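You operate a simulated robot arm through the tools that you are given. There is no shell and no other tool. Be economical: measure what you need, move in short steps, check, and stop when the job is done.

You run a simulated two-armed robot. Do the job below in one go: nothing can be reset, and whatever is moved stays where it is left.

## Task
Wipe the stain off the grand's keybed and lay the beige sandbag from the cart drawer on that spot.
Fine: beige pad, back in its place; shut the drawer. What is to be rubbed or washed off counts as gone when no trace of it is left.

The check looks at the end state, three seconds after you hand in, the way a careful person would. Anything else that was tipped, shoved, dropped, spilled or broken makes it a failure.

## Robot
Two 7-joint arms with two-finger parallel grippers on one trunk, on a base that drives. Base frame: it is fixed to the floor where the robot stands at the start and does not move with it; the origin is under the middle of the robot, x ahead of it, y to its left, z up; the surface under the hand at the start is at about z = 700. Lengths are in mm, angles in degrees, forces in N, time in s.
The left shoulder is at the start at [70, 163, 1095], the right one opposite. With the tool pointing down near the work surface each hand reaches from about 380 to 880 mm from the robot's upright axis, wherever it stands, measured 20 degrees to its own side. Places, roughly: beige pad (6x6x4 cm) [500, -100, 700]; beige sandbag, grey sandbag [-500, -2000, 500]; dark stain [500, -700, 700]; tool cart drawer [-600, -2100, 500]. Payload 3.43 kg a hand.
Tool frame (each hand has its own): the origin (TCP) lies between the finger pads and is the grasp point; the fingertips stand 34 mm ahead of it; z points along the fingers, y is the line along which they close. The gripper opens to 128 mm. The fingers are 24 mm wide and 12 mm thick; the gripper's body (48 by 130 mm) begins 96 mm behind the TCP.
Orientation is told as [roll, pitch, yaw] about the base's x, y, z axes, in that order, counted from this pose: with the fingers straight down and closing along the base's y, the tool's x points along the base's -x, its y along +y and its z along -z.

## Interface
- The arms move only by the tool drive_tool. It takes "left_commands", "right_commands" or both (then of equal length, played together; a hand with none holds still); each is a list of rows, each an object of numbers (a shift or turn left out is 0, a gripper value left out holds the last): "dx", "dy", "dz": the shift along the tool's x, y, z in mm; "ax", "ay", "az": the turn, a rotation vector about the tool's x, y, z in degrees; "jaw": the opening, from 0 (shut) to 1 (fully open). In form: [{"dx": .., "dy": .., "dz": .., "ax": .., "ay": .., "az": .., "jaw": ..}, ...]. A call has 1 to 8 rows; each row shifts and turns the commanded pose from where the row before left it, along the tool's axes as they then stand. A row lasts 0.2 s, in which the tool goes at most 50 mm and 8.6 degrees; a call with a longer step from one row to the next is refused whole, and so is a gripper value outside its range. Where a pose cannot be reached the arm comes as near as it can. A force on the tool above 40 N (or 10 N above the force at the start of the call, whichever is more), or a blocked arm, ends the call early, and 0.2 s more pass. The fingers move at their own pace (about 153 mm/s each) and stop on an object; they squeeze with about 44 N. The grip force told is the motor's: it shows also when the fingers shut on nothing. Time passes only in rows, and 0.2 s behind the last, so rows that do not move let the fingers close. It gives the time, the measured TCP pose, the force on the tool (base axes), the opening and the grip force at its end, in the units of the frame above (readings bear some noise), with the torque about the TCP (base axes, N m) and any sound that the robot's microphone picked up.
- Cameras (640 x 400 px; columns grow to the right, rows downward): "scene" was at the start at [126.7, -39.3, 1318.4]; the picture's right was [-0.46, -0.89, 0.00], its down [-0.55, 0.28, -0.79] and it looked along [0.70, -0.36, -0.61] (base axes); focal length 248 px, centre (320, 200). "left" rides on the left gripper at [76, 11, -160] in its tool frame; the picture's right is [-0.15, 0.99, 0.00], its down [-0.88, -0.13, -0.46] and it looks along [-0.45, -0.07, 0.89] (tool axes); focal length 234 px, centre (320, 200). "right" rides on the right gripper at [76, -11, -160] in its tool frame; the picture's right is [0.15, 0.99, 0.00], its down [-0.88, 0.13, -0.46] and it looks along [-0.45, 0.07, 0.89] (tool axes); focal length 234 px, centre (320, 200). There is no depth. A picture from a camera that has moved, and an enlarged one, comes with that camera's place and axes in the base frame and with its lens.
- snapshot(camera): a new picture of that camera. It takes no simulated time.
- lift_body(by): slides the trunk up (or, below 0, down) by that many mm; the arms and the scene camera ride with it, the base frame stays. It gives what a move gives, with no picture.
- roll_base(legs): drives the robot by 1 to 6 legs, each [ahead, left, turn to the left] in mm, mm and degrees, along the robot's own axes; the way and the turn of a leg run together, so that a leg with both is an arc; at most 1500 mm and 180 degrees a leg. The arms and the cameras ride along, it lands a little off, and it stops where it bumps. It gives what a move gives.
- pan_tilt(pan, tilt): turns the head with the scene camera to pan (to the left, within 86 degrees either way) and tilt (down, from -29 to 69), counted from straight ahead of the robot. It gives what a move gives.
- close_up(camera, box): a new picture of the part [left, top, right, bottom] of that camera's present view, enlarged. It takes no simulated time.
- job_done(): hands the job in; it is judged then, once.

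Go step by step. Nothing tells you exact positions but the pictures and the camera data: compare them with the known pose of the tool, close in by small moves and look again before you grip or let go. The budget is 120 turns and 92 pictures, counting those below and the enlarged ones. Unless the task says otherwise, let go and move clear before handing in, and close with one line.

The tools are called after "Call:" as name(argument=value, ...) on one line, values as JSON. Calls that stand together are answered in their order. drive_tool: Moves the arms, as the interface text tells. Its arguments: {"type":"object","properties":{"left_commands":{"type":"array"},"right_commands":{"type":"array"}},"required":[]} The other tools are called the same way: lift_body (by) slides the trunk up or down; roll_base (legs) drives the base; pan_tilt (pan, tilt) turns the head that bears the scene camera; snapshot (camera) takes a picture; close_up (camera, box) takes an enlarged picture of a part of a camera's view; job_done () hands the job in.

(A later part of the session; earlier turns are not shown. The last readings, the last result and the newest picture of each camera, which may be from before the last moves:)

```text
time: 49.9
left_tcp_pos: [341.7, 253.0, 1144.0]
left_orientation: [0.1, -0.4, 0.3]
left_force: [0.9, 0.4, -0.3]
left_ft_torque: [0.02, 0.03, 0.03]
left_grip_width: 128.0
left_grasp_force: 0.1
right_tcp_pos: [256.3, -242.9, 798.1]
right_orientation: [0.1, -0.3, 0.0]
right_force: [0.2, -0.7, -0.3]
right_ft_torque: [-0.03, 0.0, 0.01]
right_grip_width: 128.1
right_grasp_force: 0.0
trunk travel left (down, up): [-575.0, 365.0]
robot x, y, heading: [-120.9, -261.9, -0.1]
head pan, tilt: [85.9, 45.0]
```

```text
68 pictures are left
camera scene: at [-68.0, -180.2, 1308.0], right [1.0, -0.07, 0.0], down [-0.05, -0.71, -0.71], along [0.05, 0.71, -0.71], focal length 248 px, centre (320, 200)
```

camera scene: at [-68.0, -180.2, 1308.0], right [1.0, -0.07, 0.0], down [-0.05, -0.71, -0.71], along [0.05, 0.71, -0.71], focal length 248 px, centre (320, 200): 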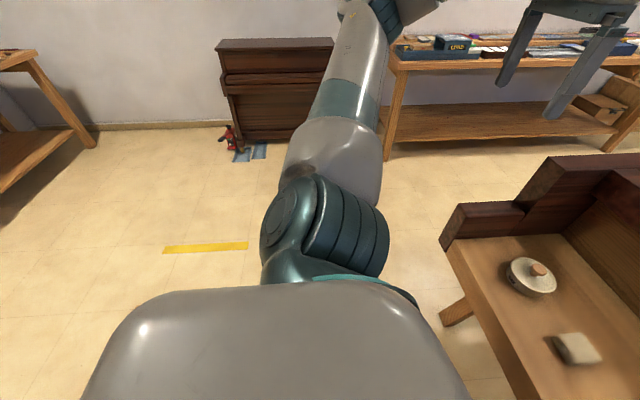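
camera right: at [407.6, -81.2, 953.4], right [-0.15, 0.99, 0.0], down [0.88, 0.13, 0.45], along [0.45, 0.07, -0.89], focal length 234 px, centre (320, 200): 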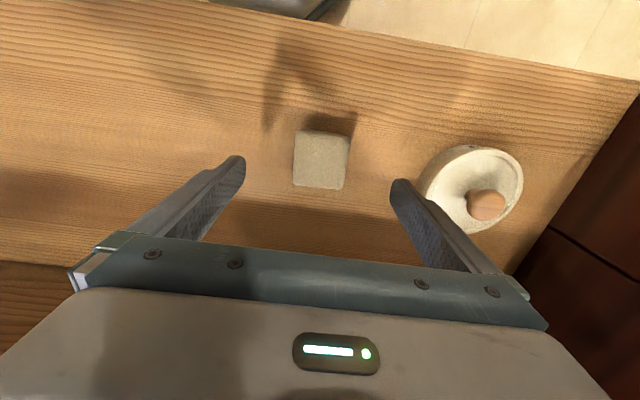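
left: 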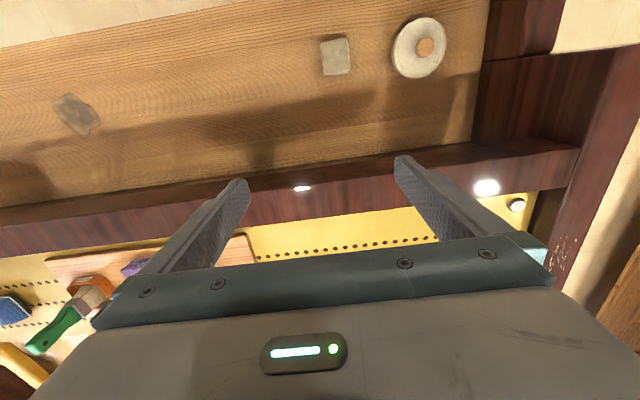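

The cart faces +y with its drawer handle about [-588,-2000,490]; something unseen is behind me, so I'll strafe right along the piano instead of backing up. First raise the right hand and tuck both hands in.

Call:
drive_tool(right_commands=[{"dz": -45}, {"dz": -45}, {"dz": -45}, {"dz": -45}, {"dy": -45}, {"dy": -45}, {"dy": -45}, {"dy": -45}], left_commands=[{}, {}, {"dy": -20}, {"dy": -40}, {"dy": -45}, {"dy": -45}, {"dy": -45}, {"dy": -45}])

Call:
roll_base(legs=[[80, 0, 0], [0, -1050, 0], [0, 0, -90]])

Call:
pan_tilt(pan=0, tilt=45)

Call:
snapshot(camera="scene")

```text
time: 51.7
left_tcp_pos: [340.2, 9.5, 1147.1]
left_orientation: [0.3, -0.3, 0.2]
left_force: [0.1, 0.2, 0.6]
left_ft_torque: [0.06, 0.0, 0.01]
left_grip_width: 127.9
left_grasp_force: 0.0
right_tcp_pos: [254.6, -427.1, 977.5]
right_orientation: [0.2, -0.3, 0.2]
right_force: [-0.1, -0.9, 0.2]
right_ft_torque: [0.09, 0.01, -0.02]
right_grip_width: 127.9
right_grasp_force: 0.0
trunk travel left (down, up): [-575.0, 365.0]
robot x, y, heading: [-124.5, -260.4, -0.0]
head pan, tilt: [85.9, 45.0]
```

```text
time: 61.7
left_tcp_pos: [216.2, -1799.8, 1147.0]
left_orientation: [0.1, -0.4, -90.9]
left_force: [0.1, 0.5, -0.5]
left_ft_torque: [-0.03, 0.0, 0.0]
left_grip_width: 127.9
left_grasp_force: 0.0
right_tcp_pos: [-217.2, -1703.1, 978.4]
right_orientation: [0.0, -0.3, -91.1]
right_force: [0.3, 1.3, -0.1]
right_ft_torque: [0.0, 0.02, -0.01]
right_grip_width: 128.1
right_grasp_force: 0.0
trunk travel left (down, up): [-575.0, 365.0]
robot x, y, heading: [-49.1, -1330.2, -91.3]
head pan, tilt: [85.9, 45.0]
```

```text
time: 63.3
left_tcp_pos: [215.8, -1799.9, 1146.3]
left_orientation: [0.1, -0.4, -91.0]
left_force: [0.8, -0.3, -0.2]
left_ft_torque: [0.01, 0.01, 0.04]
left_grip_width: 128.0
left_grasp_force: 0.0
right_tcp_pos: [-217.0, -1702.9, 978.7]
right_orientation: [-0.1, -0.3, -91.0]
right_force: [0.6, 0.7, 0.0]
right_ft_torque: [0.03, 0.01, 0.0]
right_grip_width: 128.0
right_grasp_force: 0.1
trunk travel left (down, up): [-575.0, 365.0]
robot x, y, heading: [-46.3, -1328.6, -90.9]
head pan, tilt: [0.0, 45.0]
```

```text
67 pictures are left
camera scene: at [-51.0, -1460.5, 1308.0], right [-1.0, 0.02, 0.0], down [0.01, 0.71, -0.71], along [-0.01, -0.71, -0.71], focal length 248 px, centre (320, 200)
```

scene: 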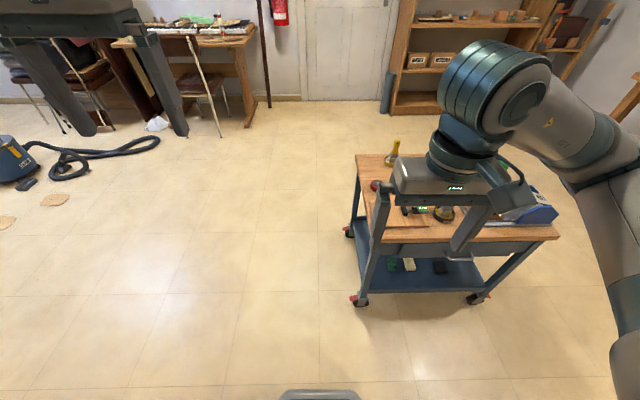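

Cart's front face is at y≈−1960, x −300…−896. Strafe right to centre on it and look at the drawer.

Call:
roll_base(legs=[[0, -540, 0.9]])

Call:
snapshot(camera="scene")

```text
time: 66.4
left_tcp_pos: [-327.6, -1789.1, 1147.2]
left_orientation: [0.1, -0.4, -90.5]
left_force: [0.3, -0.4, 0.4]
left_ft_torque: [0.01, -0.02, -0.04]
left_grip_width: 128.1
left_grasp_force: 0.1
right_tcp_pos: [-761.6, -1696.5, 978.6]
right_orientation: [0.0, -0.3, -90.7]
right_force: [0.6, -0.9, 0.0]
right_ft_torque: [0.0, 0.02, 0.03]
right_grip_width: 128.0
right_grasp_force: 0.0
trunk travel left (down, up): [-575.0, 365.0]
robot x, y, heading: [-593.6, -1316.9, -90.9]
head pan, tilt: [0.0, 45.0]
```

```text
66 pictures are left
camera scene: at [-598.3, -1451.9, 1308.0], right [-1.0, 0.01, 0.0], down [0.01, 0.71, -0.71], along [-0.01, -0.71, -0.71], focal length 248 px, centre (320, 200)
```

scene: 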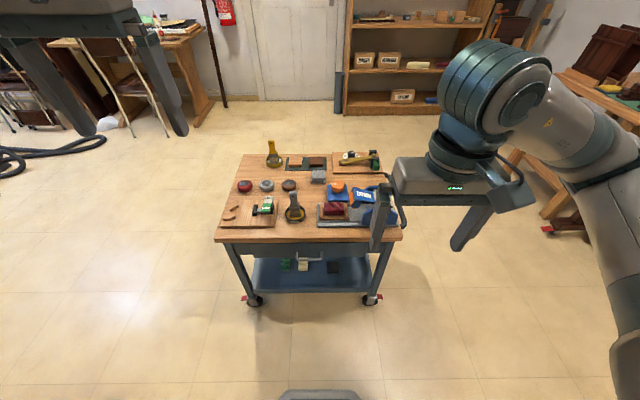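

I'll lower the trunk by 200 mm (hands stay in front of the cart) and close in on the drawer handle.

Call:
lift_body(by=-200)

Call:
pan_tilt(pan=0, tilt=45)

Call:
close_up(camera="scene", box=[200, 150, 440, 300])

```text
time: 68.6
left_tcp_pos: [-327.9, -1789.4, 947.4]
left_orientation: [0.1, -0.4, -90.4]
left_force: [0.0, -0.2, 0.3]
left_ft_torque: [0.02, 0.03, 0.0]
left_grip_width: 127.7
left_grasp_force: 0.0
right_tcp_pos: [-762.1, -1695.9, 778.2]
right_orientation: [0.0, -0.2, -90.6]
right_force: [0.0, 0.0, 0.0]
right_ft_torque: [-0.02, -0.02, 0.01]
right_grip_width: 127.8
right_grasp_force: 0.0
trunk travel left (down, up): [-375.0, 565.0]
robot x, y, heading: [-600.4, -1318.4, -90.6]
head pan, tilt: [0.0, 45.0]
```

```text
time: 69.2
left_tcp_pos: [-327.9, -1788.5, 946.3]
left_orientation: [0.1, -0.4, -90.5]
left_force: [0.4, -0.3, 0.3]
left_ft_torque: [0.02, 0.04, -0.01]
left_grip_width: 128.1
left_grasp_force: 0.1
right_tcp_pos: [-762.1, -1695.2, 778.9]
right_orientation: [-0.1, -0.3, -90.8]
right_force: [-1.3, -0.3, -0.8]
right_ft_torque: [-0.03, 0.04, 0.0]
right_grip_width: 128.1
right_grasp_force: 0.0
trunk travel left (down, up): [-375.0, 565.0]
robot x, y, heading: [-595.1, -1318.6, -90.8]
head pan, tilt: [0.0, 45.0]
```

```text
2.67 times, centred on (320, 225) of scene
camera zoom: at [-598.0, -1451.9, 1108.0], right [-1.0, 0.01, 0.0], down [0.01, 0.71, -0.71], along [-0.01, -0.71, -0.71], focal length 662 px, centre (320, 133)
```

zoom: 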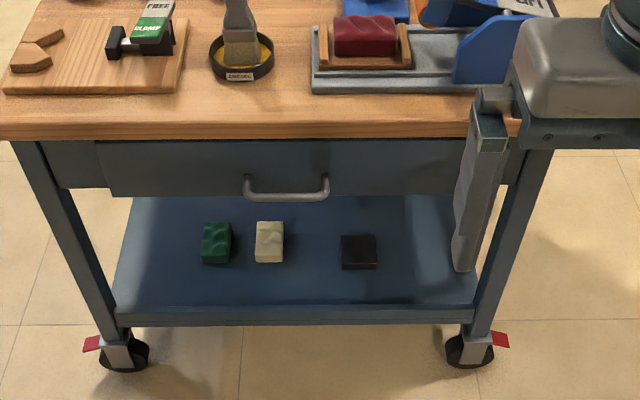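

The handle is a horizontal bar at about [-567,-1938,525], with the drawer face at y≈−1980. I'll bring the right hand forward, turn it so the fingers point ahead and close vertically, to pinch the bar.

Call:
drive_tool(right_commands=[{"dx": -29, "dy": 39}, {"dx": -29, "dy": 39}, {"dx": -29, "dy": 39}, {"dx": -29, "dy": 39}, {"dx": -19, "dy": 39}, {"az": 8.2}, {"az": 8.2}, {"az": 8.2}])

Call:
drive_tool(right_commands=[{"az": 8.2}, {"az": 8.2}, {"az": 8.2}, {"az": 8.2}, {"az": 8.2}, {"az": 8.2}, {"az": 8.2}, {"az": 8.2}])

Call:
drive_tool(right_commands=[{"ax": -8.2}, {"ax": -8.2}, {"ax": -8.2}, {"ax": -8.2}, {"ax": -8.2}, {"ax": -8.2}])

Call:
snapshot(camera="scene")

```text
time: 71.0
left_tcp_pos: [-327.1, -1788.6, 947.0]
left_orientation: [0.1, -0.4, -90.5]
left_force: [1.0, -0.8, -0.4]
left_ft_torque: [-0.02, 0.01, -0.02]
left_grip_width: 127.9
left_grasp_force: 0.1
right_tcp_pos: [-567.4, -1834.0, 778.7]
right_orientation: [0.2, -0.2, -115.2]
right_force: [-0.5, -0.2, -0.2]
right_ft_torque: [-0.02, 0.04, 0.0]
right_grip_width: 128.0
right_grasp_force: 0.0
trunk travel left (down, up): [-375.0, 565.0]
robot x, y, heading: [-595.3, -1323.1, -90.7]
head pan, tilt: [0.0, 45.0]
```

```text
time: 72.8
left_tcp_pos: [-327.8, -1788.5, 946.4]
left_orientation: [0.0, -0.4, -90.5]
left_force: [0.1, 0.4, -0.5]
left_ft_torque: [0.01, 0.04, 0.03]
left_grip_width: 128.1
left_grasp_force: 0.1
right_tcp_pos: [-569.7, -1832.1, 779.1]
right_orientation: [0.3, 0.0, 179.0]
right_force: [0.2, 0.1, 1.0]
right_ft_torque: [-0.01, 0.0, 0.02]
right_grip_width: 127.9
right_grasp_force: 0.0
trunk travel left (down, up): [-375.0, 565.0]
robot x, y, heading: [-595.3, -1323.1, -90.5]
head pan, tilt: [0.0, 45.0]
```

```text
time: 74.2
left_tcp_pos: [-326.6, -1788.9, 946.9]
left_orientation: [0.0, -0.4, -90.5]
left_force: [-0.2, -0.2, 0.4]
left_ft_torque: [-0.03, -0.01, -0.02]
left_grip_width: 128.0
left_grasp_force: 0.0
right_tcp_pos: [-569.0, -1833.1, 780.6]
right_orientation: [49.6, 0.0, 179.1]
right_force: [0.4, 0.3, 0.4]
right_ft_torque: [-0.02, 0.0, 0.02]
right_grip_width: 127.9
right_grasp_force: 0.1
trunk travel left (down, up): [-375.0, 565.0]
robot x, y, heading: [-594.4, -1314.9, -90.9]
head pan, tilt: [0.0, 45.0]
```

```text
64 pictures are left
camera scene: at [-597.7, -1451.9, 1108.0], right [-1.0, 0.01, 0.0], down [0.01, 0.71, -0.71], along [-0.01, -0.71, -0.71], focal length 248 px, centre (320, 200)
```

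scene: 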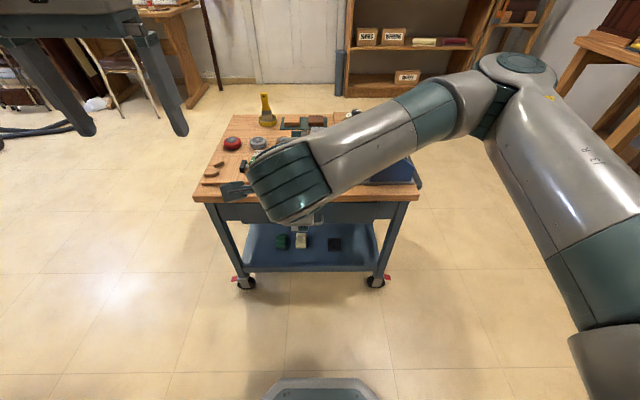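

Going well. Finish tilting to horizontal and go down in front of the handle.

Call:
drive_tool(right_commands=[{"ax": -8.1}, {"ax": -8.1}, {"ax": -8.1}, {"ax": -8.1}, {"ax": -8}, {"dy": -45}, {"dy": -45}, {"dy": -45}])

Call:
drive_tool(right_commands=[{"dy": -45, "jaw": 0.5}, {"dy": -45}, {"dy": -28}, {}])

Call:
snapshot(camera="right")

Call:
snapshot(camera="scene")

```text
time: 76.0
left_tcp_pos: [-327.0, -1789.6, 946.7]
left_orientation: [0.0, -0.3, -90.4]
left_force: [0.1, -1.1, 0.5]
left_ft_torque: [0.02, 0.01, 0.01]
left_grip_width: 127.8
left_grasp_force: 0.0
right_tcp_pos: [-561.6, -1884.8, 675.2]
right_orientation: [89.6, 0.1, 179.0]
right_force: [0.1, -0.4, -0.1]
right_ft_torque: [0.02, -0.01, 0.0]
right_grip_width: 127.9
right_grasp_force: 0.0
right hand out of reach, approached as far as the arm can: row 5, 6, 7, 8
trunk travel left (down, up): [-375.0, 565.0]
robot x, y, heading: [-597.4, -1321.8, -90.8]
head pan, tilt: [0.0, 45.0]
```

```text
time: 77.0
left_tcp_pos: [-328.3, -1788.5, 946.9]
left_orientation: [0.1, -0.4, -90.5]
left_force: [0.9, -1.1, 0.8]
left_ft_torque: [-0.03, 0.0, 0.0]
left_grip_width: 127.9
left_grasp_force: 0.0
right_tcp_pos: [-535.5, -1913.6, 577.7]
right_orientation: [89.8, 0.0, 178.8]
right_force: [-4.1, -2.3, 5.2]
right_ft_torque: [-0.17, 0.16, -0.04]
right_grip_width: 61.3
right_grasp_force: 0.1
right hand out of reach, approached as far as the arm can: row 1, 2, 3
trunk travel left (down, up): [-375.0, 565.0]
robot x, y, heading: [-598.9, -1319.5, -90.7]
head pan, tilt: [0.0, 45.0]
```

```text
63 pictures are left
camera right: at [-457.8, -1755.6, 567.0], right [0.15, -0.01, 0.99], down [-0.87, 0.47, 0.13], along [-0.47, -0.88, 0.06], focal length 234 px, centre (320, 200)
```

right: 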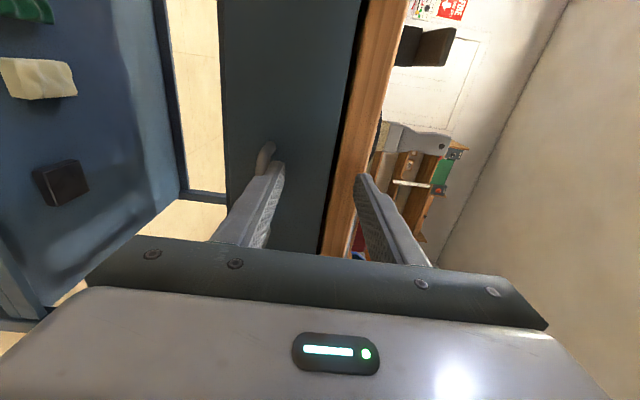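

```text
62 pictures are left
camera scene: at [-598.3, -1451.6, 1108.1], right [-1.0, 0.01, 0.0], down [0.01, 0.71, -0.71], along [-0.01, -0.71, -0.71], focal length 248 px, centre (320, 200)
```

scene: 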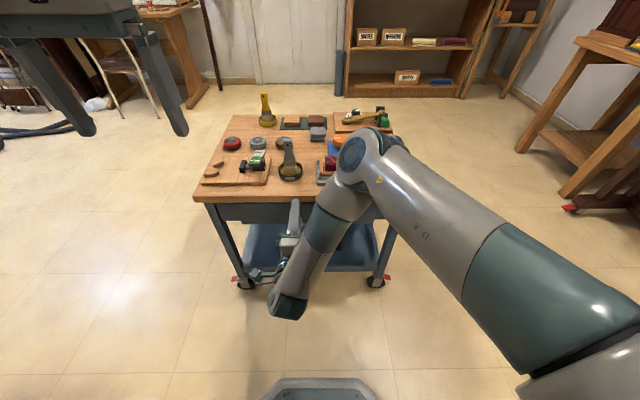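

The arm is too folded at this distance; the base needs to stand further back. Back off 220 mm and look.

Call:
roll_base(legs=[[-220, 0, 0]])

Call:
snapshot(camera="scene")

```text
time: 78.7
left_tcp_pos: [-326.2, -1568.0, 947.8]
left_orientation: [0.0, -0.4, -90.8]
left_force: [-0.3, 0.6, 0.2]
left_ft_torque: [-0.02, 0.03, 0.01]
left_grip_width: 127.9
left_grasp_force: 0.0
right_tcp_pos: [-535.6, -1692.8, 578.0]
right_orientation: [89.6, 0.2, 178.7]
right_force: [1.2, -0.3, 4.6]
right_ft_torque: [-0.07, -0.04, -0.01]
right_grip_width: 61.8
right_grasp_force: 0.0
trunk travel left (down, up): [-375.0, 565.0]
robot x, y, heading: [-589.9, -1102.3, -90.9]
head pan, tilt: [0.0, 45.0]
```

```text
61 pictures are left
camera scene: at [-595.4, -1229.9, 1108.1], right [-1.0, 0.02, 0.0], down [0.01, 0.71, -0.71], along [-0.01, -0.71, -0.71], focal length 248 px, centre (320, 200)
```

scene: 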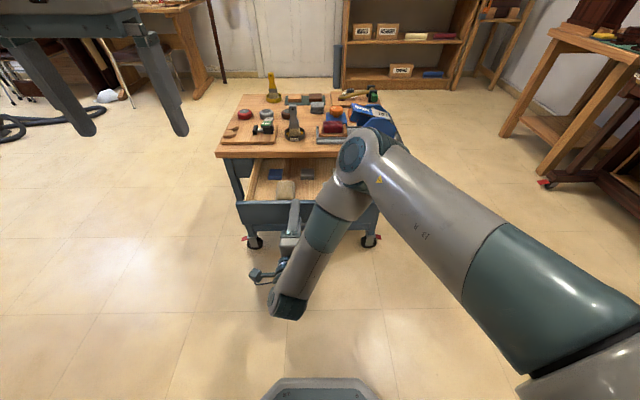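

Luckily, the finger caught the handle and the drawer is now open, showing a beige bag and a bluish item. Check how the hand touches it before freeing it.

Call:
snapshot(camera="right")

Call:
close_up(camera="scene", box=[210, 130, 402, 250])

```text
60 pictures are left
camera right: at [-455.7, -1534.3, 567.5], right [0.15, -0.01, 0.99], down [-0.87, 0.48, 0.13], along [-0.47, -0.88, 0.06], focal length 234 px, centre (320, 200)
```

right: 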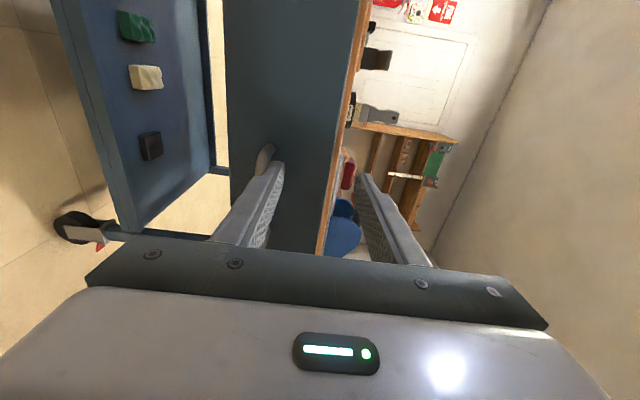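

```text
3.33 times, centred on (306, 190) of scene
camera zoom: at [-595.4, -1229.9, 1108.1], right [-1.0, 0.02, 0.0], down [0.01, 0.71, -0.71], along [-0.01, -0.71, -0.71], focal length 828 px, centre (367, 233)
```

zoom: 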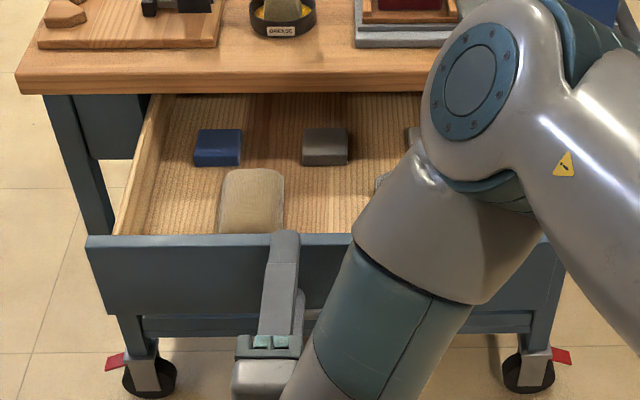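

The bag (beige) is at about [-482,-1870], well suited for the left hand. First free the right hand upward and back, in small steps.

Call:
drive_tool(right_commands=[{"dy": 10}, {"dy": 15}, {"dy": 25}, {"dy": 30}, {}])

Call:
close_up(camera="scene", box=[210, 130, 402, 250])

```text
time: 79.9
left_tcp_pos: [-326.2, -1569.4, 946.0]
left_orientation: [0.2, -0.4, -90.8]
left_force: [0.1, 0.1, -0.5]
left_ft_torque: [0.0, -0.03, -0.01]
left_grip_width: 127.9
left_grasp_force: 0.0
right_tcp_pos: [-534.4, -1694.5, 658.3]
right_orientation: [89.6, 0.2, 178.7]
right_force: [-0.3, 0.6, -0.8]
right_ft_torque: [0.04, -0.01, 0.02]
right_grip_width: 63.8
right_grasp_force: 0.2
trunk travel left (down, up): [-375.0, 565.0]
robot x, y, heading: [-591.3, -1096.6, -90.9]
head pan, tilt: [0.0, 45.0]
```

```text
3.33 times, centred on (306, 190) of scene
camera zoom: at [-595.3, -1231.1, 1107.9], right [-1.0, 0.02, 0.0], down [0.01, 0.71, -0.71], along [-0.01, -0.71, -0.71], focal length 828 px, centre (367, 233)
```

zoom: 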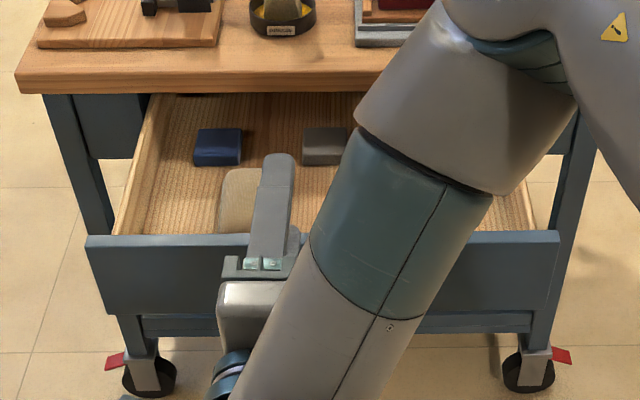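

Free. Raise the right hand more, move it to the right, and turn it back down.

Call:
drive_tool(right_commands=[{"dy": 45}, {"dy": 45}, {"dy": 45}, {"dx": -45}, {"dx": -45}, {"dx": -45}, {"dx": -45}, {"dx": -45}])

Call:
drive_tool(right_commands=[{"ax": 8.2}, {"ax": 8.2}, {"ax": 8.2}, {"ax": 8.2}, {"ax": 8.2}, {"ax": 8.2}, {"ax": 8.2}, {"ax": 8.2}])

Call:
drive_tool(right_commands=[{"ax": 8.2}, {"ax": 8.2}, {"ax": 7.6}, {"az": -8.2}, {"az": -8.2}, {"az": -8.2}, {"az": -8.2}, {"az": -8.2}])

Call:
snapshot(camera="scene")

```text
time: 81.7
left_tcp_pos: [-326.0, -1569.7, 946.8]
left_orientation: [0.1, -0.3, -90.8]
left_force: [0.3, 0.1, 0.2]
left_ft_torque: [0.01, 0.03, 0.0]
left_grip_width: 128.0
left_grasp_force: 0.1
right_tcp_pos: [-718.6, -1676.8, 807.9]
right_orientation: [89.4, 0.1, 178.1]
right_force: [0.0, 0.9, 0.0]
right_ft_torque: [-0.02, 0.01, 0.03]
right_grip_width: 63.9
right_grasp_force: 0.0
right hand out of reach, approached as far as the arm can: row 7, 8
trunk travel left (down, up): [-375.0, 565.0]
robot x, y, heading: [-593.6, -1100.0, -90.9]
head pan, tilt: [0.0, 45.0]
```

```text
time: 83.5
left_tcp_pos: [-326.7, -1568.8, 946.4]
left_orientation: [0.1, -0.3, -90.8]
left_force: [0.3, -0.6, 0.3]
left_ft_torque: [0.01, 0.0, -0.04]
left_grip_width: 127.9
left_grasp_force: 0.0
right_tcp_pos: [-714.3, -1682.3, 807.5]
right_orientation: [23.9, 0.2, 178.7]
right_force: [0.8, -0.1, -0.3]
right_ft_torque: [-0.02, 0.0, -0.01]
right_grip_width: 64.0
right_grasp_force: 0.1
right hand out of reach, approached as far as the arm can: row 1
trunk travel left (down, up): [-375.0, 565.0]
robot x, y, heading: [-595.3, -1100.1, -90.9]
head pan, tilt: [0.0, 45.0]
```

```text
time: 85.3
left_tcp_pos: [-327.7, -1569.4, 946.6]
left_orientation: [0.2, -0.5, -90.8]
left_force: [0.6, 0.3, -0.8]
left_ft_torque: [0.05, 0.01, 0.01]
left_grip_width: 127.8
left_grasp_force: 0.1
right_tcp_pos: [-715.2, -1682.3, 807.4]
right_orientation: [0.0, 0.0, -140.1]
right_force: [-0.3, -0.4, -0.1]
right_ft_torque: [0.01, -0.01, 0.01]
right_grip_width: 64.0
right_grasp_force: 0.2
trunk travel left (down, up): [-375.0, 565.0]
robot x, y, heading: [-589.8, -1096.4, -90.8]
head pan, tilt: [0.0, 45.0]
```

```text
57 pictures are left
camera scene: at [-595.4, -1231.0, 1108.0], right [-1.0, 0.02, 0.0], down [0.01, 0.71, -0.71], along [-0.01, -0.71, -0.71], focal length 248 px, centre (320, 200)
```

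scene: 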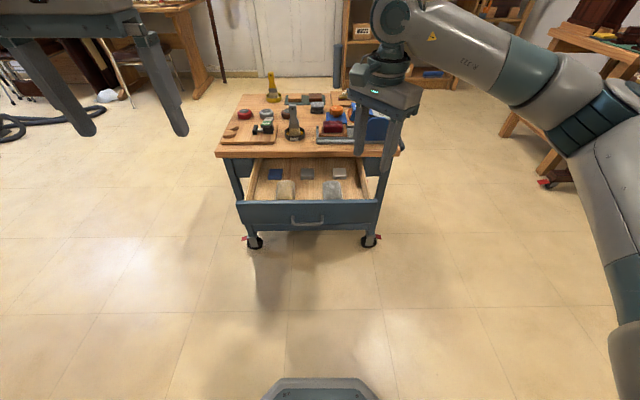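

Drawer fully visible now, with beige and grey bags side by side. Zoom in.

Call:
close_up(camera="scene", box=[220, 140, 412, 260])

```text
3.33 times, centred on (316, 200) of scene
camera zoom: at [-595.4, -1231.0, 1108.0], right [-1.0, 0.02, 0.0], down [0.01, 0.71, -0.71], along [-0.01, -0.71, -0.71], focal length 828 px, centre (333, 200)
```

zoom: 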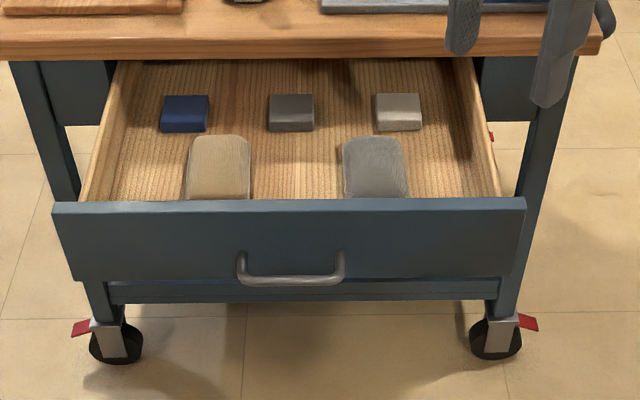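

Bring the left hand above the beige bag and look from it.

Call:
drive_tool(left_commands=[{"dx": -40, "dy": -22, "dz": 15}, {"dx": -40, "dy": -22, "dz": 15}, {"dx": -40, "dy": -22, "dz": 15}, {"dx": -40, "dy": -22, "dz": 15}, {"dx": -40, "dy": -22, "dz": 15}, {"dx": -40, "dy": -22, "dz": 15}, {"dx": -35, "dy": -22, "dz": 15}, {}])

Call:
snapshot(camera="left")

```text
time: 87.1
left_tcp_pos: [-483.9, -1842.5, 843.5]
left_orientation: [0.1, -0.4, -90.7]
left_force: [-0.7, 0.5, 1.0]
left_ft_torque: [-0.01, -0.01, 0.02]
left_grip_width: 127.9
left_grasp_force: 0.0
right_tcp_pos: [-713.6, -1681.4, 806.9]
right_orientation: [0.1, 0.0, -140.3]
right_force: [-0.1, -0.3, 0.2]
right_ft_torque: [-0.02, 0.0, -0.02]
right_grip_width: 64.1
right_grasp_force: 0.0
trunk travel left (down, up): [-375.0, 565.0]
robot x, y, heading: [-590.0, -1101.6, -90.9]
head pan, tilt: [0.0, 45.0]
```

```text
55 pictures are left
camera left: at [-470.5, -1766.9, 1003.4], right [0.99, -0.16, 0.0], down [-0.14, -0.88, 0.46], along [-0.07, -0.46, -0.89], focal length 234 px, centre (320, 200)
```

left: 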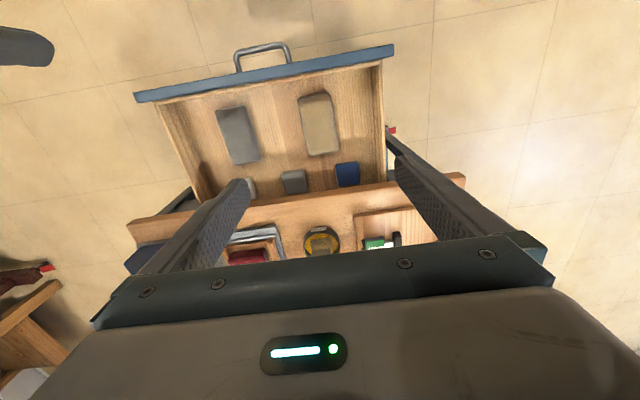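

The bag is ~112×65 mm, lengthwise along y, centred at about [-486,-1848]. I'll narrow the jaw to clear the drawer wall, descend partway, and look again.

Call:
drive_tool(left_commands=[{"dz": 40, "dy": -2, "dx": -5, "jaw": 0.74}, {"dz": 40}, {"dz": 40}, {"dz": 40}, {"dz": 30}, {}])

Call:
snapshot(camera="left")

Call:
close_up(camera="scene", box=[200, 110, 392, 230])

```text
time: 88.5
left_tcp_pos: [-487.1, -1847.2, 653.8]
left_orientation: [0.0, -0.5, -90.9]
left_force: [-0.6, -0.1, 0.6]
left_ft_torque: [0.01, 0.01, 0.0]
left_grip_width: 94.7
left_grasp_force: 0.0
right_tcp_pos: [-714.6, -1683.4, 807.3]
right_orientation: [0.1, 0.1, -140.3]
right_force: [0.2, -0.8, 0.6]
right_ft_torque: [-0.01, -0.03, -0.03]
right_grip_width: 64.1
right_grasp_force: 0.0
trunk travel left (down, up): [-375.0, 565.0]
robot x, y, heading: [-597.1, -1095.9, -90.5]
head pan, tilt: [0.0, 45.0]
```

```text
54 pictures are left
camera left: at [-474.4, -1770.8, 812.6], right [0.99, -0.16, 0.0], down [-0.14, -0.88, 0.46], along [-0.07, -0.46, -0.89], focal length 234 px, centre (320, 200)
```

left: 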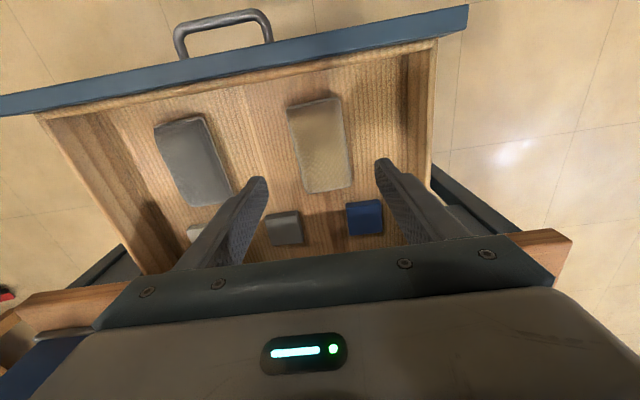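

```text
3.33 times, centred on (296, 170) of scene
camera zoom: at [-595.5, -1230.9, 1108.0], right [-1.0, 0.02, 0.0], down [0.01, 0.71, -0.71], along [-0.01, -0.71, -0.71], focal length 828 px, centre (400, 300)
```

zoom: 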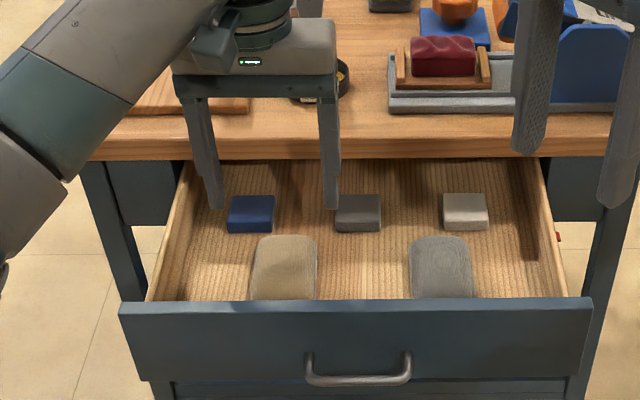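

Triangulation puts the bag's top centre at [-486,-1848,511]. Descend carefully.

Call:
drive_tool(left_commands=[{"dz": 40}, {"dz": 40}, {"dz": 30}, {"dz": 10}, {}])

Call:
snapshot(camera="left")

```text
time: 89.6
left_tcp_pos: [-486.6, -1853.5, 542.5]
left_orientation: [-0.1, -1.4, -90.8]
left_force: [-0.2, -2.3, 23.8]
left_ft_torque: [0.2, -1.2, 0.06]
left_grip_width: 94.8
left_grasp_force: 0.2
right_tcp_pos: [-715.2, -1681.7, 807.5]
right_orientation: [0.1, -0.1, -140.4]
right_force: [0.5, 0.7, -0.2]
right_ft_torque: [0.04, 0.03, 0.0]
right_grip_width: 63.8
right_grasp_force: 0.0
trunk travel left (down, up): [-375.0, 565.0]
robot x, y, heading: [-590.4, -1102.3, -90.7]
head pan, tilt: [0.0, 45.0]
stopped in row 5 (left hand): the force on the tool passed its limit at 43 N (the readings are from after the stop); the commanded pose is now the measured one
```

```text
52 pictures are left
camera left: at [-472.8, -1774.4, 701.5], right [0.99, -0.16, 0.0], down [-0.14, -0.87, 0.48], along [-0.08, -0.47, -0.88], focal length 234 px, centre (320, 200)
```

left: 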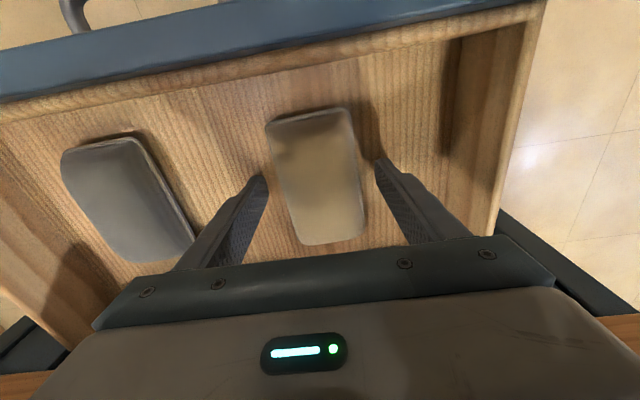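

Contact at fingertip z≈508. Check in the scene whether it's the drawer floor.

Call:
close_up(camera="scene", box=[180, 90, 404, 230])

Call:
close_up(camera="left", box=[200, 90, 456, 250])

```text
2.86 times, centred on (292, 160) of scene
camera zoom: at [-596.0, -1229.9, 1108.2], right [-1.0, 0.02, 0.0], down [0.01, 0.71, -0.71], along [-0.01, -0.71, -0.71], focal length 709 px, centre (400, 314)
```

zoom: 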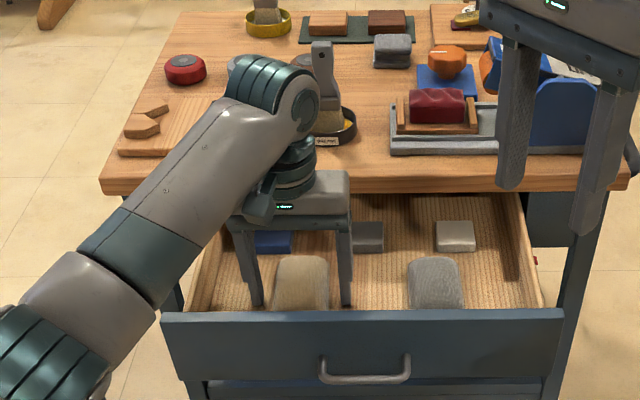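

```text
2.50 times, centred on (328, 170) of left
camera zoom: at [-472.8, -1774.4, 701.5], right [0.99, -0.16, 0.0], down [-0.14, -0.87, 0.48], along [-0.08, -0.47, -0.88], focal length 585 px, centre (300, 275)
```

zoom: 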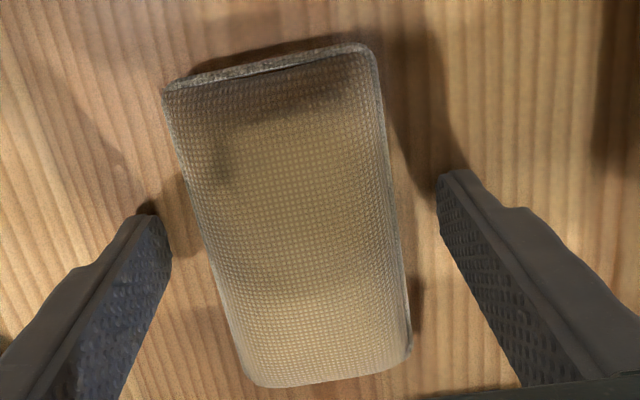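

The fingertips have touched the drawer floor (z≈508), straddling the bag. Ease up 3 mm, level, and close.

Call:
drive_tool(left_commands=[{"dz": -4, "ax": 1.0, "dx": 4}, {}, {"jaw": 0.3}, {"jaw": 0}, {}, {}, {}])

Call:
snapshot(camera="left")

```text
time: 91.2
left_tcp_pos: [-487.1, -1847.0, 544.6]
left_orientation: [-1.1, -1.1, -90.8]
left_force: [18.0, 0.3, 24.9]
left_ft_torque: [0.32, -1.67, -0.2]
left_grip_width: 60.9
left_grasp_force: 43.9
right_tcp_pos: [-715.1, -1680.2, 809.5]
right_orientation: [0.3, -0.1, -140.4]
right_force: [0.4, 0.1, 0.3]
right_ft_torque: [0.01, 0.04, -0.01]
right_grip_width: 63.9
right_grasp_force: 0.1
trunk travel left (down, up): [-375.0, 565.0]
robot x, y, heading: [-590.0, -1097.9, -90.9]
head pan, tilt: [0.0, 45.0]
```

```text
49 pictures are left
camera left: at [-469.8, -1768.2, 702.2], right [0.99, -0.16, -0.02], down [-0.13, -0.87, 0.47], along [-0.09, -0.47, -0.88], focal length 234 px, centre (320, 200)
```

left: 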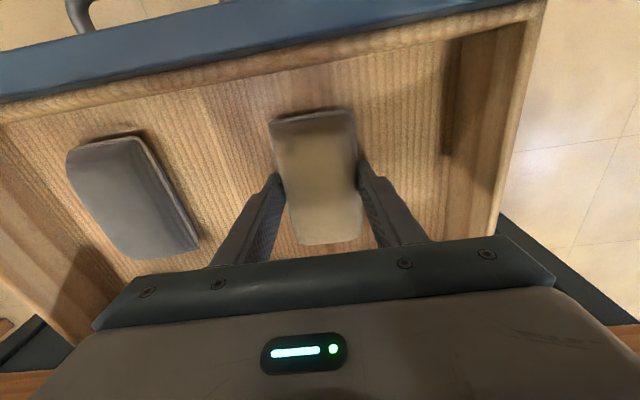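

Gripped at 61 mm (one tip was rubbing the floor). Lift straight up slowly.

Call:
drive_tool(left_commands=[{"dz": -8}, {"dz": -15}, {"dz": -25}, {"dz": -30}, {"dz": -30}, {}])

Call:
snapshot(camera="left")

Call:
close_up(camera="scene", box=[180, 90, 404, 230])

```text
time: 92.6
left_tcp_pos: [-483.3, -1846.7, 648.3]
left_orientation: [-1.0, -0.9, -90.8]
left_force: [0.9, -0.3, -2.4]
left_ft_torque: [-0.01, 0.03, 0.0]
left_grip_width: 60.9
left_grasp_force: 44.0
right_tcp_pos: [-714.9, -1682.1, 805.9]
right_orientation: [0.1, 0.0, -140.3]
right_force: [-0.6, -0.1, 0.3]
right_ft_torque: [-0.02, 0.03, -0.02]
right_grip_width: 64.2
right_grasp_force: 0.1
trunk travel left (down, up): [-375.0, 565.0]
robot x, y, heading: [-595.7, -1099.2, -90.9]
head pan, tilt: [0.0, 45.0]
```

```text
48 pictures are left
camera left: at [-467.5, -1769.6, 806.9], right [0.99, -0.16, -0.02], down [-0.13, -0.87, 0.47], along [-0.09, -0.46, -0.88], focal length 234 px, centre (320, 200)
```

left: 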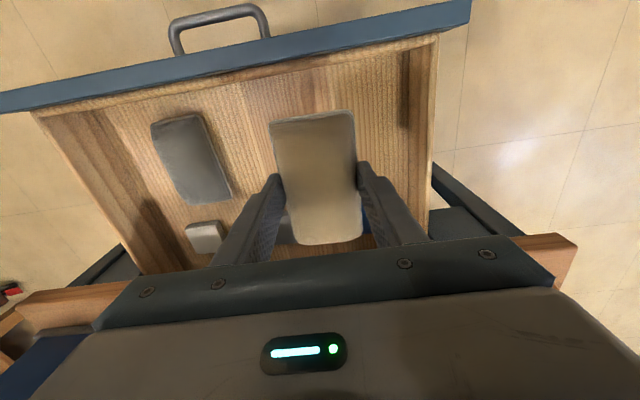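

```text
2.86 times, centred on (292, 160) of scene
camera zoom: at [-595.3, -1231.6, 1107.8], right [-1.0, 0.02, 0.0], down [0.01, 0.71, -0.71], along [-0.01, -0.71, -0.71], focal length 709 px, centre (400, 314)
```

zoom: 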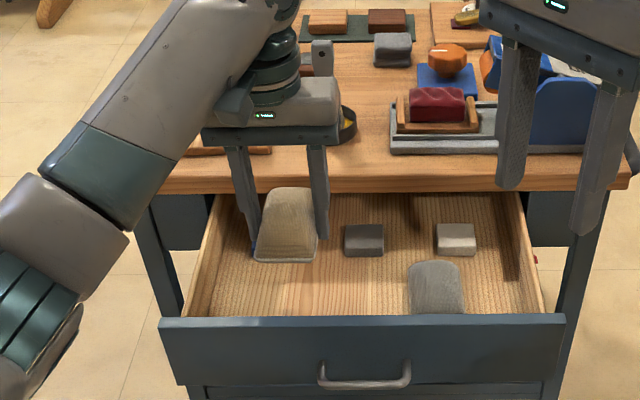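

The beige bag is held; the others undisturbed. Now raise and pull the left hand aside with the bag while turning the right hand back square and shutting its fingers, for pushing the drawer closed by its handle.

Call:
drive_tool(left_commands=[{"dz": -45}, {"dz": -45}, {"dz": -45}, {"dz": -45}, {"dx": 35, "dy": 30}, {"dx": 35, "dy": 30}, {"dx": 35, "dy": 30}, {"dx": 35, "dy": 30}], right_commands=[{"az": -8.2, "jaw": 0}, {"az": -8.2}, {"az": -8.2}, {"az": -8.2}, {"az": -8.2}, {"az": -8.2}, {}, {}])

Call:
roll_base(legs=[[80, 0, 0.9]])

Call:
snapshot(camera="scene")

```text
time: 94.4
left_tcp_pos: [-357.9, -1704.9, 825.2]
left_orientation: [-1.1, -1.0, -90.7]
left_force: [-0.4, 0.1, -2.6]
left_ft_torque: [0.03, 0.03, 0.0]
left_grip_width: 60.7
left_grasp_force: 44.0
right_tcp_pos: [-713.1, -1680.8, 807.8]
right_orientation: [0.0, -0.1, -91.1]
right_force: [0.4, -0.4, 1.2]
right_ft_torque: [0.0, -0.01, -0.03]
right_grip_width: 0.1
right_grasp_force: 33.2
trunk travel left (down, up): [-375.0, 565.0]
robot x, y, heading: [-592.9, -1100.7, -90.7]
head pan, tilt: [0.0, 45.0]
```

```text
time: 95.5
left_tcp_pos: [-351.3, -1783.4, 823.4]
left_orientation: [-1.1, -0.7, -90.1]
left_force: [0.4, -0.4, -4.2]
left_ft_torque: [0.06, 0.01, 0.0]
left_grip_width: 60.9
left_grasp_force: 44.9
right_tcp_pos: [-707.6, -1764.4, 806.4]
right_orientation: [0.1, 0.0, -90.5]
right_force: [-0.5, -0.3, 0.5]
right_ft_torque: [0.02, 0.05, -0.03]
right_grip_width: 0.0
right_grasp_force: 32.7
trunk travel left (down, up): [-375.0, 565.0]
robot x, y, heading: [-591.4, -1181.1, -90.2]
head pan, tilt: [0.0, 45.0]
```

```text
46 pictures are left
camera scene: at [-594.2, -1312.8, 1107.7], right [-1.0, 0.0, 0.0], down [0.0, 0.71, -0.71], along [0.0, -0.71, -0.71], focal length 248 px, centre (320, 200)
```

scene: 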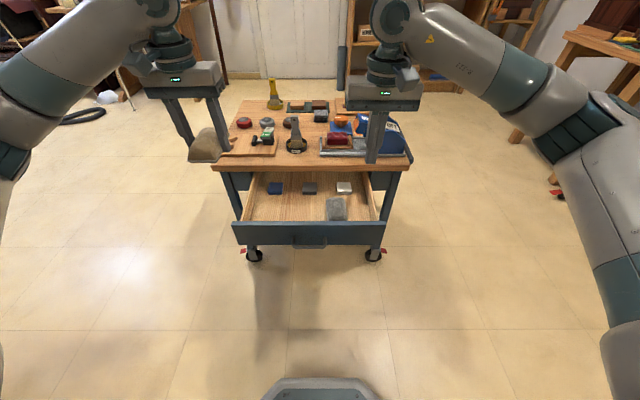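

Move the right hand in front of the handle and lower it.

Call:
drive_tool(right_commands=[{"dx": 30, "dy": 20}, {"dx": 30, "dy": 30}, {"dx": 30, "dy": 30}, {"dx": 30, "dy": 30}, {"dy": 31}, {"dz": 45}, {"dz": 45}, {"dz": 45}])

Call:
drive_tool(right_commands=[{"dz": 45}, {"dz": 45}, {"dz": 45}, {}])

Call:
close_up(camera="scene", box=[200, 130, 424, 270])

Call:
snapshot(camera="right")

```text
time: 97.3
left_tcp_pos: [-350.8, -1783.0, 823.8]
left_orientation: [-1.1, -1.0, -90.1]
left_force: [0.7, 0.0, -4.3]
left_ft_torque: [0.04, 0.02, 0.0]
left_grip_width: 61.0
left_grasp_force: 43.7
right_tcp_pos: [-561.7, -1645.2, 673.9]
right_orientation: [0.1, -0.1, -90.4]
right_force: [-1.1, 1.0, 0.4]
right_ft_torque: [0.0, 0.01, -0.02]
right_grip_width: 0.0
right_grasp_force: 32.9
trunk travel left (down, up): [-375.0, 565.0]
robot x, y, heading: [-593.9, -1178.7, -90.1]
head pan, tilt: [0.0, 45.0]
```

```text
time: 98.3
left_tcp_pos: [-351.0, -1782.5, 825.5]
left_orientation: [-1.1, -0.8, -90.1]
left_force: [0.2, 0.3, -3.4]
left_ft_torque: [0.02, 0.02, 0.02]
left_grip_width: 60.9
left_grasp_force: 43.5
right_tcp_pos: [-563.6, -1646.8, 538.7]
right_orientation: [0.1, 0.0, -90.3]
right_force: [1.2, 0.2, 0.1]
right_ft_torque: [0.0, 0.0, 0.0]
right_grip_width: 0.0
right_grasp_force: 32.5
trunk travel left (down, up): [-375.0, 565.0]
robot x, y, heading: [-595.0, -1179.1, -90.1]
head pan, tilt: [0.0, 45.0]
```

```text
2.86 times, centred on (312, 200) of scene
camera zoom: at [-594.2, -1311.5, 1108.0], right [-1.0, 0.0, 0.0], down [0.0, 0.71, -0.71], along [0.0, -0.71, -0.71], focal length 709 px, centre (343, 200)
```

zoom: 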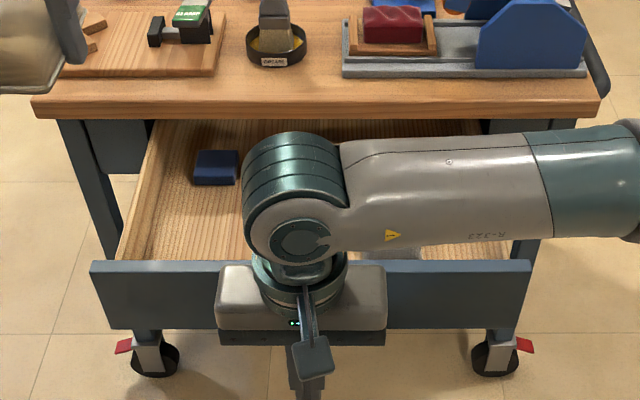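

```text
44 pictures are left
camera right: at [-575.0, -1570.7, 697.8], right [0.99, 0.14, 0.0], down [0.12, -0.88, 0.46], along [0.06, -0.45, -0.89], focal length 234 px, centre (320, 200)
```

right: 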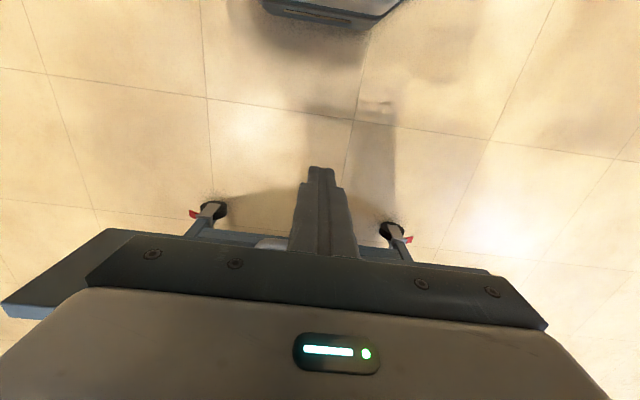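

Fingers stand in front of the handle. Lower a bit more and push forward steadily.

Call:
drive_tool(right_commands=[{"dz": 10}, {"dx": -25}, {"dx": -25}, {"dx": -25}, {"dx": -25}, {"dx": -25}, {"dx": -20}])

Call:
close_up(camera="scene", box=[200, 130, 424, 270])

```text
time: 99.9
left_tcp_pos: [-351.5, -1783.1, 824.7]
left_orientation: [-1.2, -0.8, -90.2]
left_force: [-0.5, 0.1, -4.6]
left_ft_torque: [0.02, 0.0, 0.0]
left_grip_width: 60.8
left_grasp_force: 44.4
right_tcp_pos: [-566.2, -1792.1, 527.7]
right_orientation: [0.1, -0.2, -90.4]
right_force: [-0.4, 0.5, -0.9]
right_ft_torque: [0.02, 0.0, 0.03]
right_grip_width: 0.1
right_grasp_force: 32.9
trunk travel left (down, up): [-375.0, 565.0]
robot x, y, heading: [-593.2, -1179.1, -90.0]
head pan, tilt: [0.0, 45.0]
```

```text
2.86 times, centred on (312, 200) of scene
camera zoom: at [-594.2, -1311.7, 1107.9], right [-1.0, 0.0, 0.0], down [0.0, 0.71, -0.71], along [0.0, -0.71, -0.71], focal length 709 px, centre (343, 200)
```

zoom: 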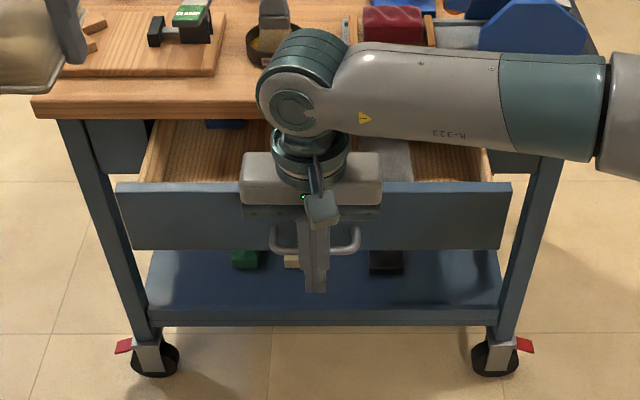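

The drawer is sliding in. Keep pushing.

Call:
drive_tool(right_commands=[{"dx": -25}, {"dx": -25}, {"dx": -25}, {"dx": -20}])

Call:
drive_tool(right_commands=[{"dx": -10}, {"dx": -10}, {"dx": -10}, {"dx": -10}, {"dx": -10}])

Call:
close_up(camera="scene", box=[200, 130, 424, 270])

```text
time: 100.9
left_tcp_pos: [-351.6, -1782.7, 824.7]
left_orientation: [-1.1, -0.8, -90.0]
left_force: [0.0, 0.0, -3.1]
left_ft_torque: [0.03, 0.02, 0.0]
left_grip_width: 60.8
left_grasp_force: 44.2
right_tcp_pos: [-566.9, -1886.3, 527.5]
right_orientation: [0.0, -0.1, -90.3]
right_force: [0.1, -0.5, 0.6]
right_ft_torque: [0.03, -0.01, 0.04]
right_grip_width: 0.0
right_grasp_force: 33.0
trunk travel left (down, up): [-375.0, 565.0]
robot x, y, heading: [-591.7, -1178.7, -90.2]
head pan, tilt: [0.0, 45.0]
```

```text
time: 101.8
left_tcp_pos: [-351.6, -1782.6, 824.1]
left_orientation: [-0.9, -0.8, -90.1]
left_force: [-0.4, 0.2, -3.8]
left_ft_torque: [0.05, 0.02, 0.02]
left_grip_width: 61.0
left_grasp_force: 44.2
right_tcp_pos: [-565.8, -1912.1, 524.6]
right_orientation: [-0.1, 1.0, -90.1]
right_force: [-1.1, 12.1, 5.5]
right_ft_torque: [-0.11, -0.1, 0.02]
right_grip_width: 0.1
right_grasp_force: 33.0
trunk travel left (down, up): [-375.0, 565.0]
robot x, y, heading: [-594.9, -1182.6, -90.5]
head pan, tilt: [0.0, 45.0]
stopped in row 4 (right hand): the force on the tool passed its limit at 48 N (the readings are from after the stop); the commanded pose is now the measured one
```

```text
2.86 times, centred on (312, 200) of scene
camera zoom: at [-594.3, -1310.8, 1108.0], right [-1.0, 0.0, 0.0], down [0.0, 0.71, -0.71], along [0.0, -0.71, -0.71], focal length 709 px, centre (343, 200)
```

zoom: 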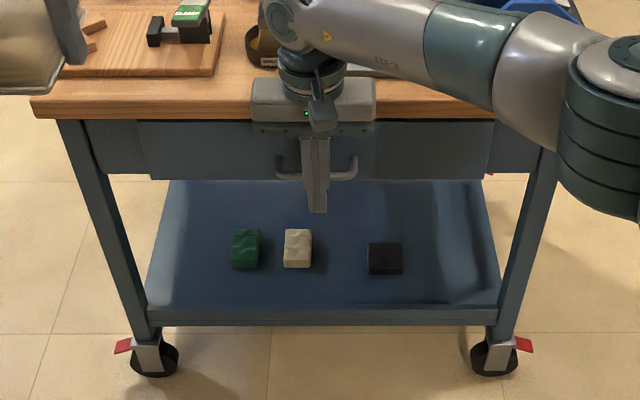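

The drawer met its stop and the cart hasn't moved. Back the hand off, raise it, and verify.

Call:
drive_tool(right_commands=[{"dx": 25}, {"dx": 40}, {"dx": 40, "dz": -20}, {"dx": 40, "dz": -20}, {"dz": -45}, {"dz": -45}, {"dz": -45, "dy": -15}, {"dz": -45, "dy": -15}])

Call:
drive_tool(right_commands=[{"dz": -30, "dy": -30}, {"dy": -45}, {"dy": -45}, {"dy": -40}])

Call:
close_up(camera="scene", box=[200, 110, 424, 250])

```text
time: 103.6
left_tcp_pos: [-352.2, -1781.2, 824.2]
left_orientation: [-1.1, -0.9, -90.1]
left_force: [-0.7, 0.3, -2.7]
left_ft_torque: [0.01, -0.03, -0.01]
left_grip_width: 61.1
left_grasp_force: 43.8
right_tcp_pos: [-594.7, -1770.5, 748.3]
right_orientation: [-0.2, 0.7, -90.2]
right_force: [0.4, -0.2, 0.4]
right_ft_torque: [0.0, 0.01, -0.01]
right_grip_width: 0.0
right_grasp_force: 33.2
trunk travel left (down, up): [-375.0, 565.0]
robot x, y, heading: [-591.4, -1183.7, -90.6]
head pan, tilt: [0.0, 45.0]
```

```text
time: 104.6
left_tcp_pos: [-351.4, -1782.8, 824.9]
left_orientation: [-1.0, -0.9, -90.1]
left_force: [0.5, 0.3, -3.0]
left_ft_torque: [-0.02, 0.0, 0.01]
left_grip_width: 61.1
left_grasp_force: 43.7
right_tcp_pos: [-754.3, -1772.0, 779.4]
right_orientation: [-0.1, 0.8, -90.1]
right_force: [0.5, -0.1, 0.0]
right_ft_torque: [0.01, -0.03, 0.03]
right_grip_width: 0.0
right_grasp_force: 33.1
trunk travel left (down, up): [-375.0, 565.0]
robot x, y, heading: [-596.3, -1175.8, -90.1]
head pan, tilt: [0.0, 45.0]
```

```text
2.86 times, centred on (312, 180) of scene
camera zoom: at [-595.3, -1311.1, 1107.9], right [-1.0, 0.0, 0.0], down [0.0, 0.71, -0.71], along [0.0, -0.71, -0.71], focal length 709 px, centre (343, 257)
```

zoom: 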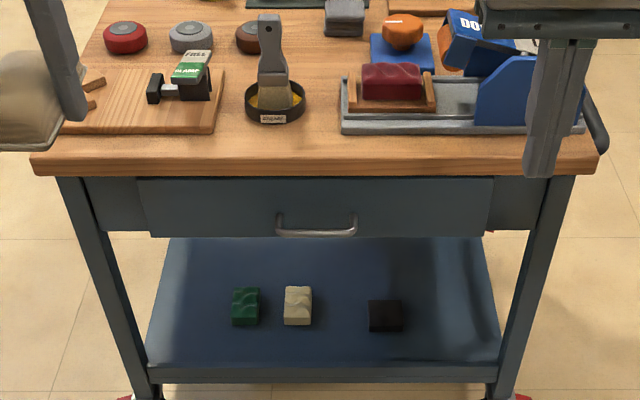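

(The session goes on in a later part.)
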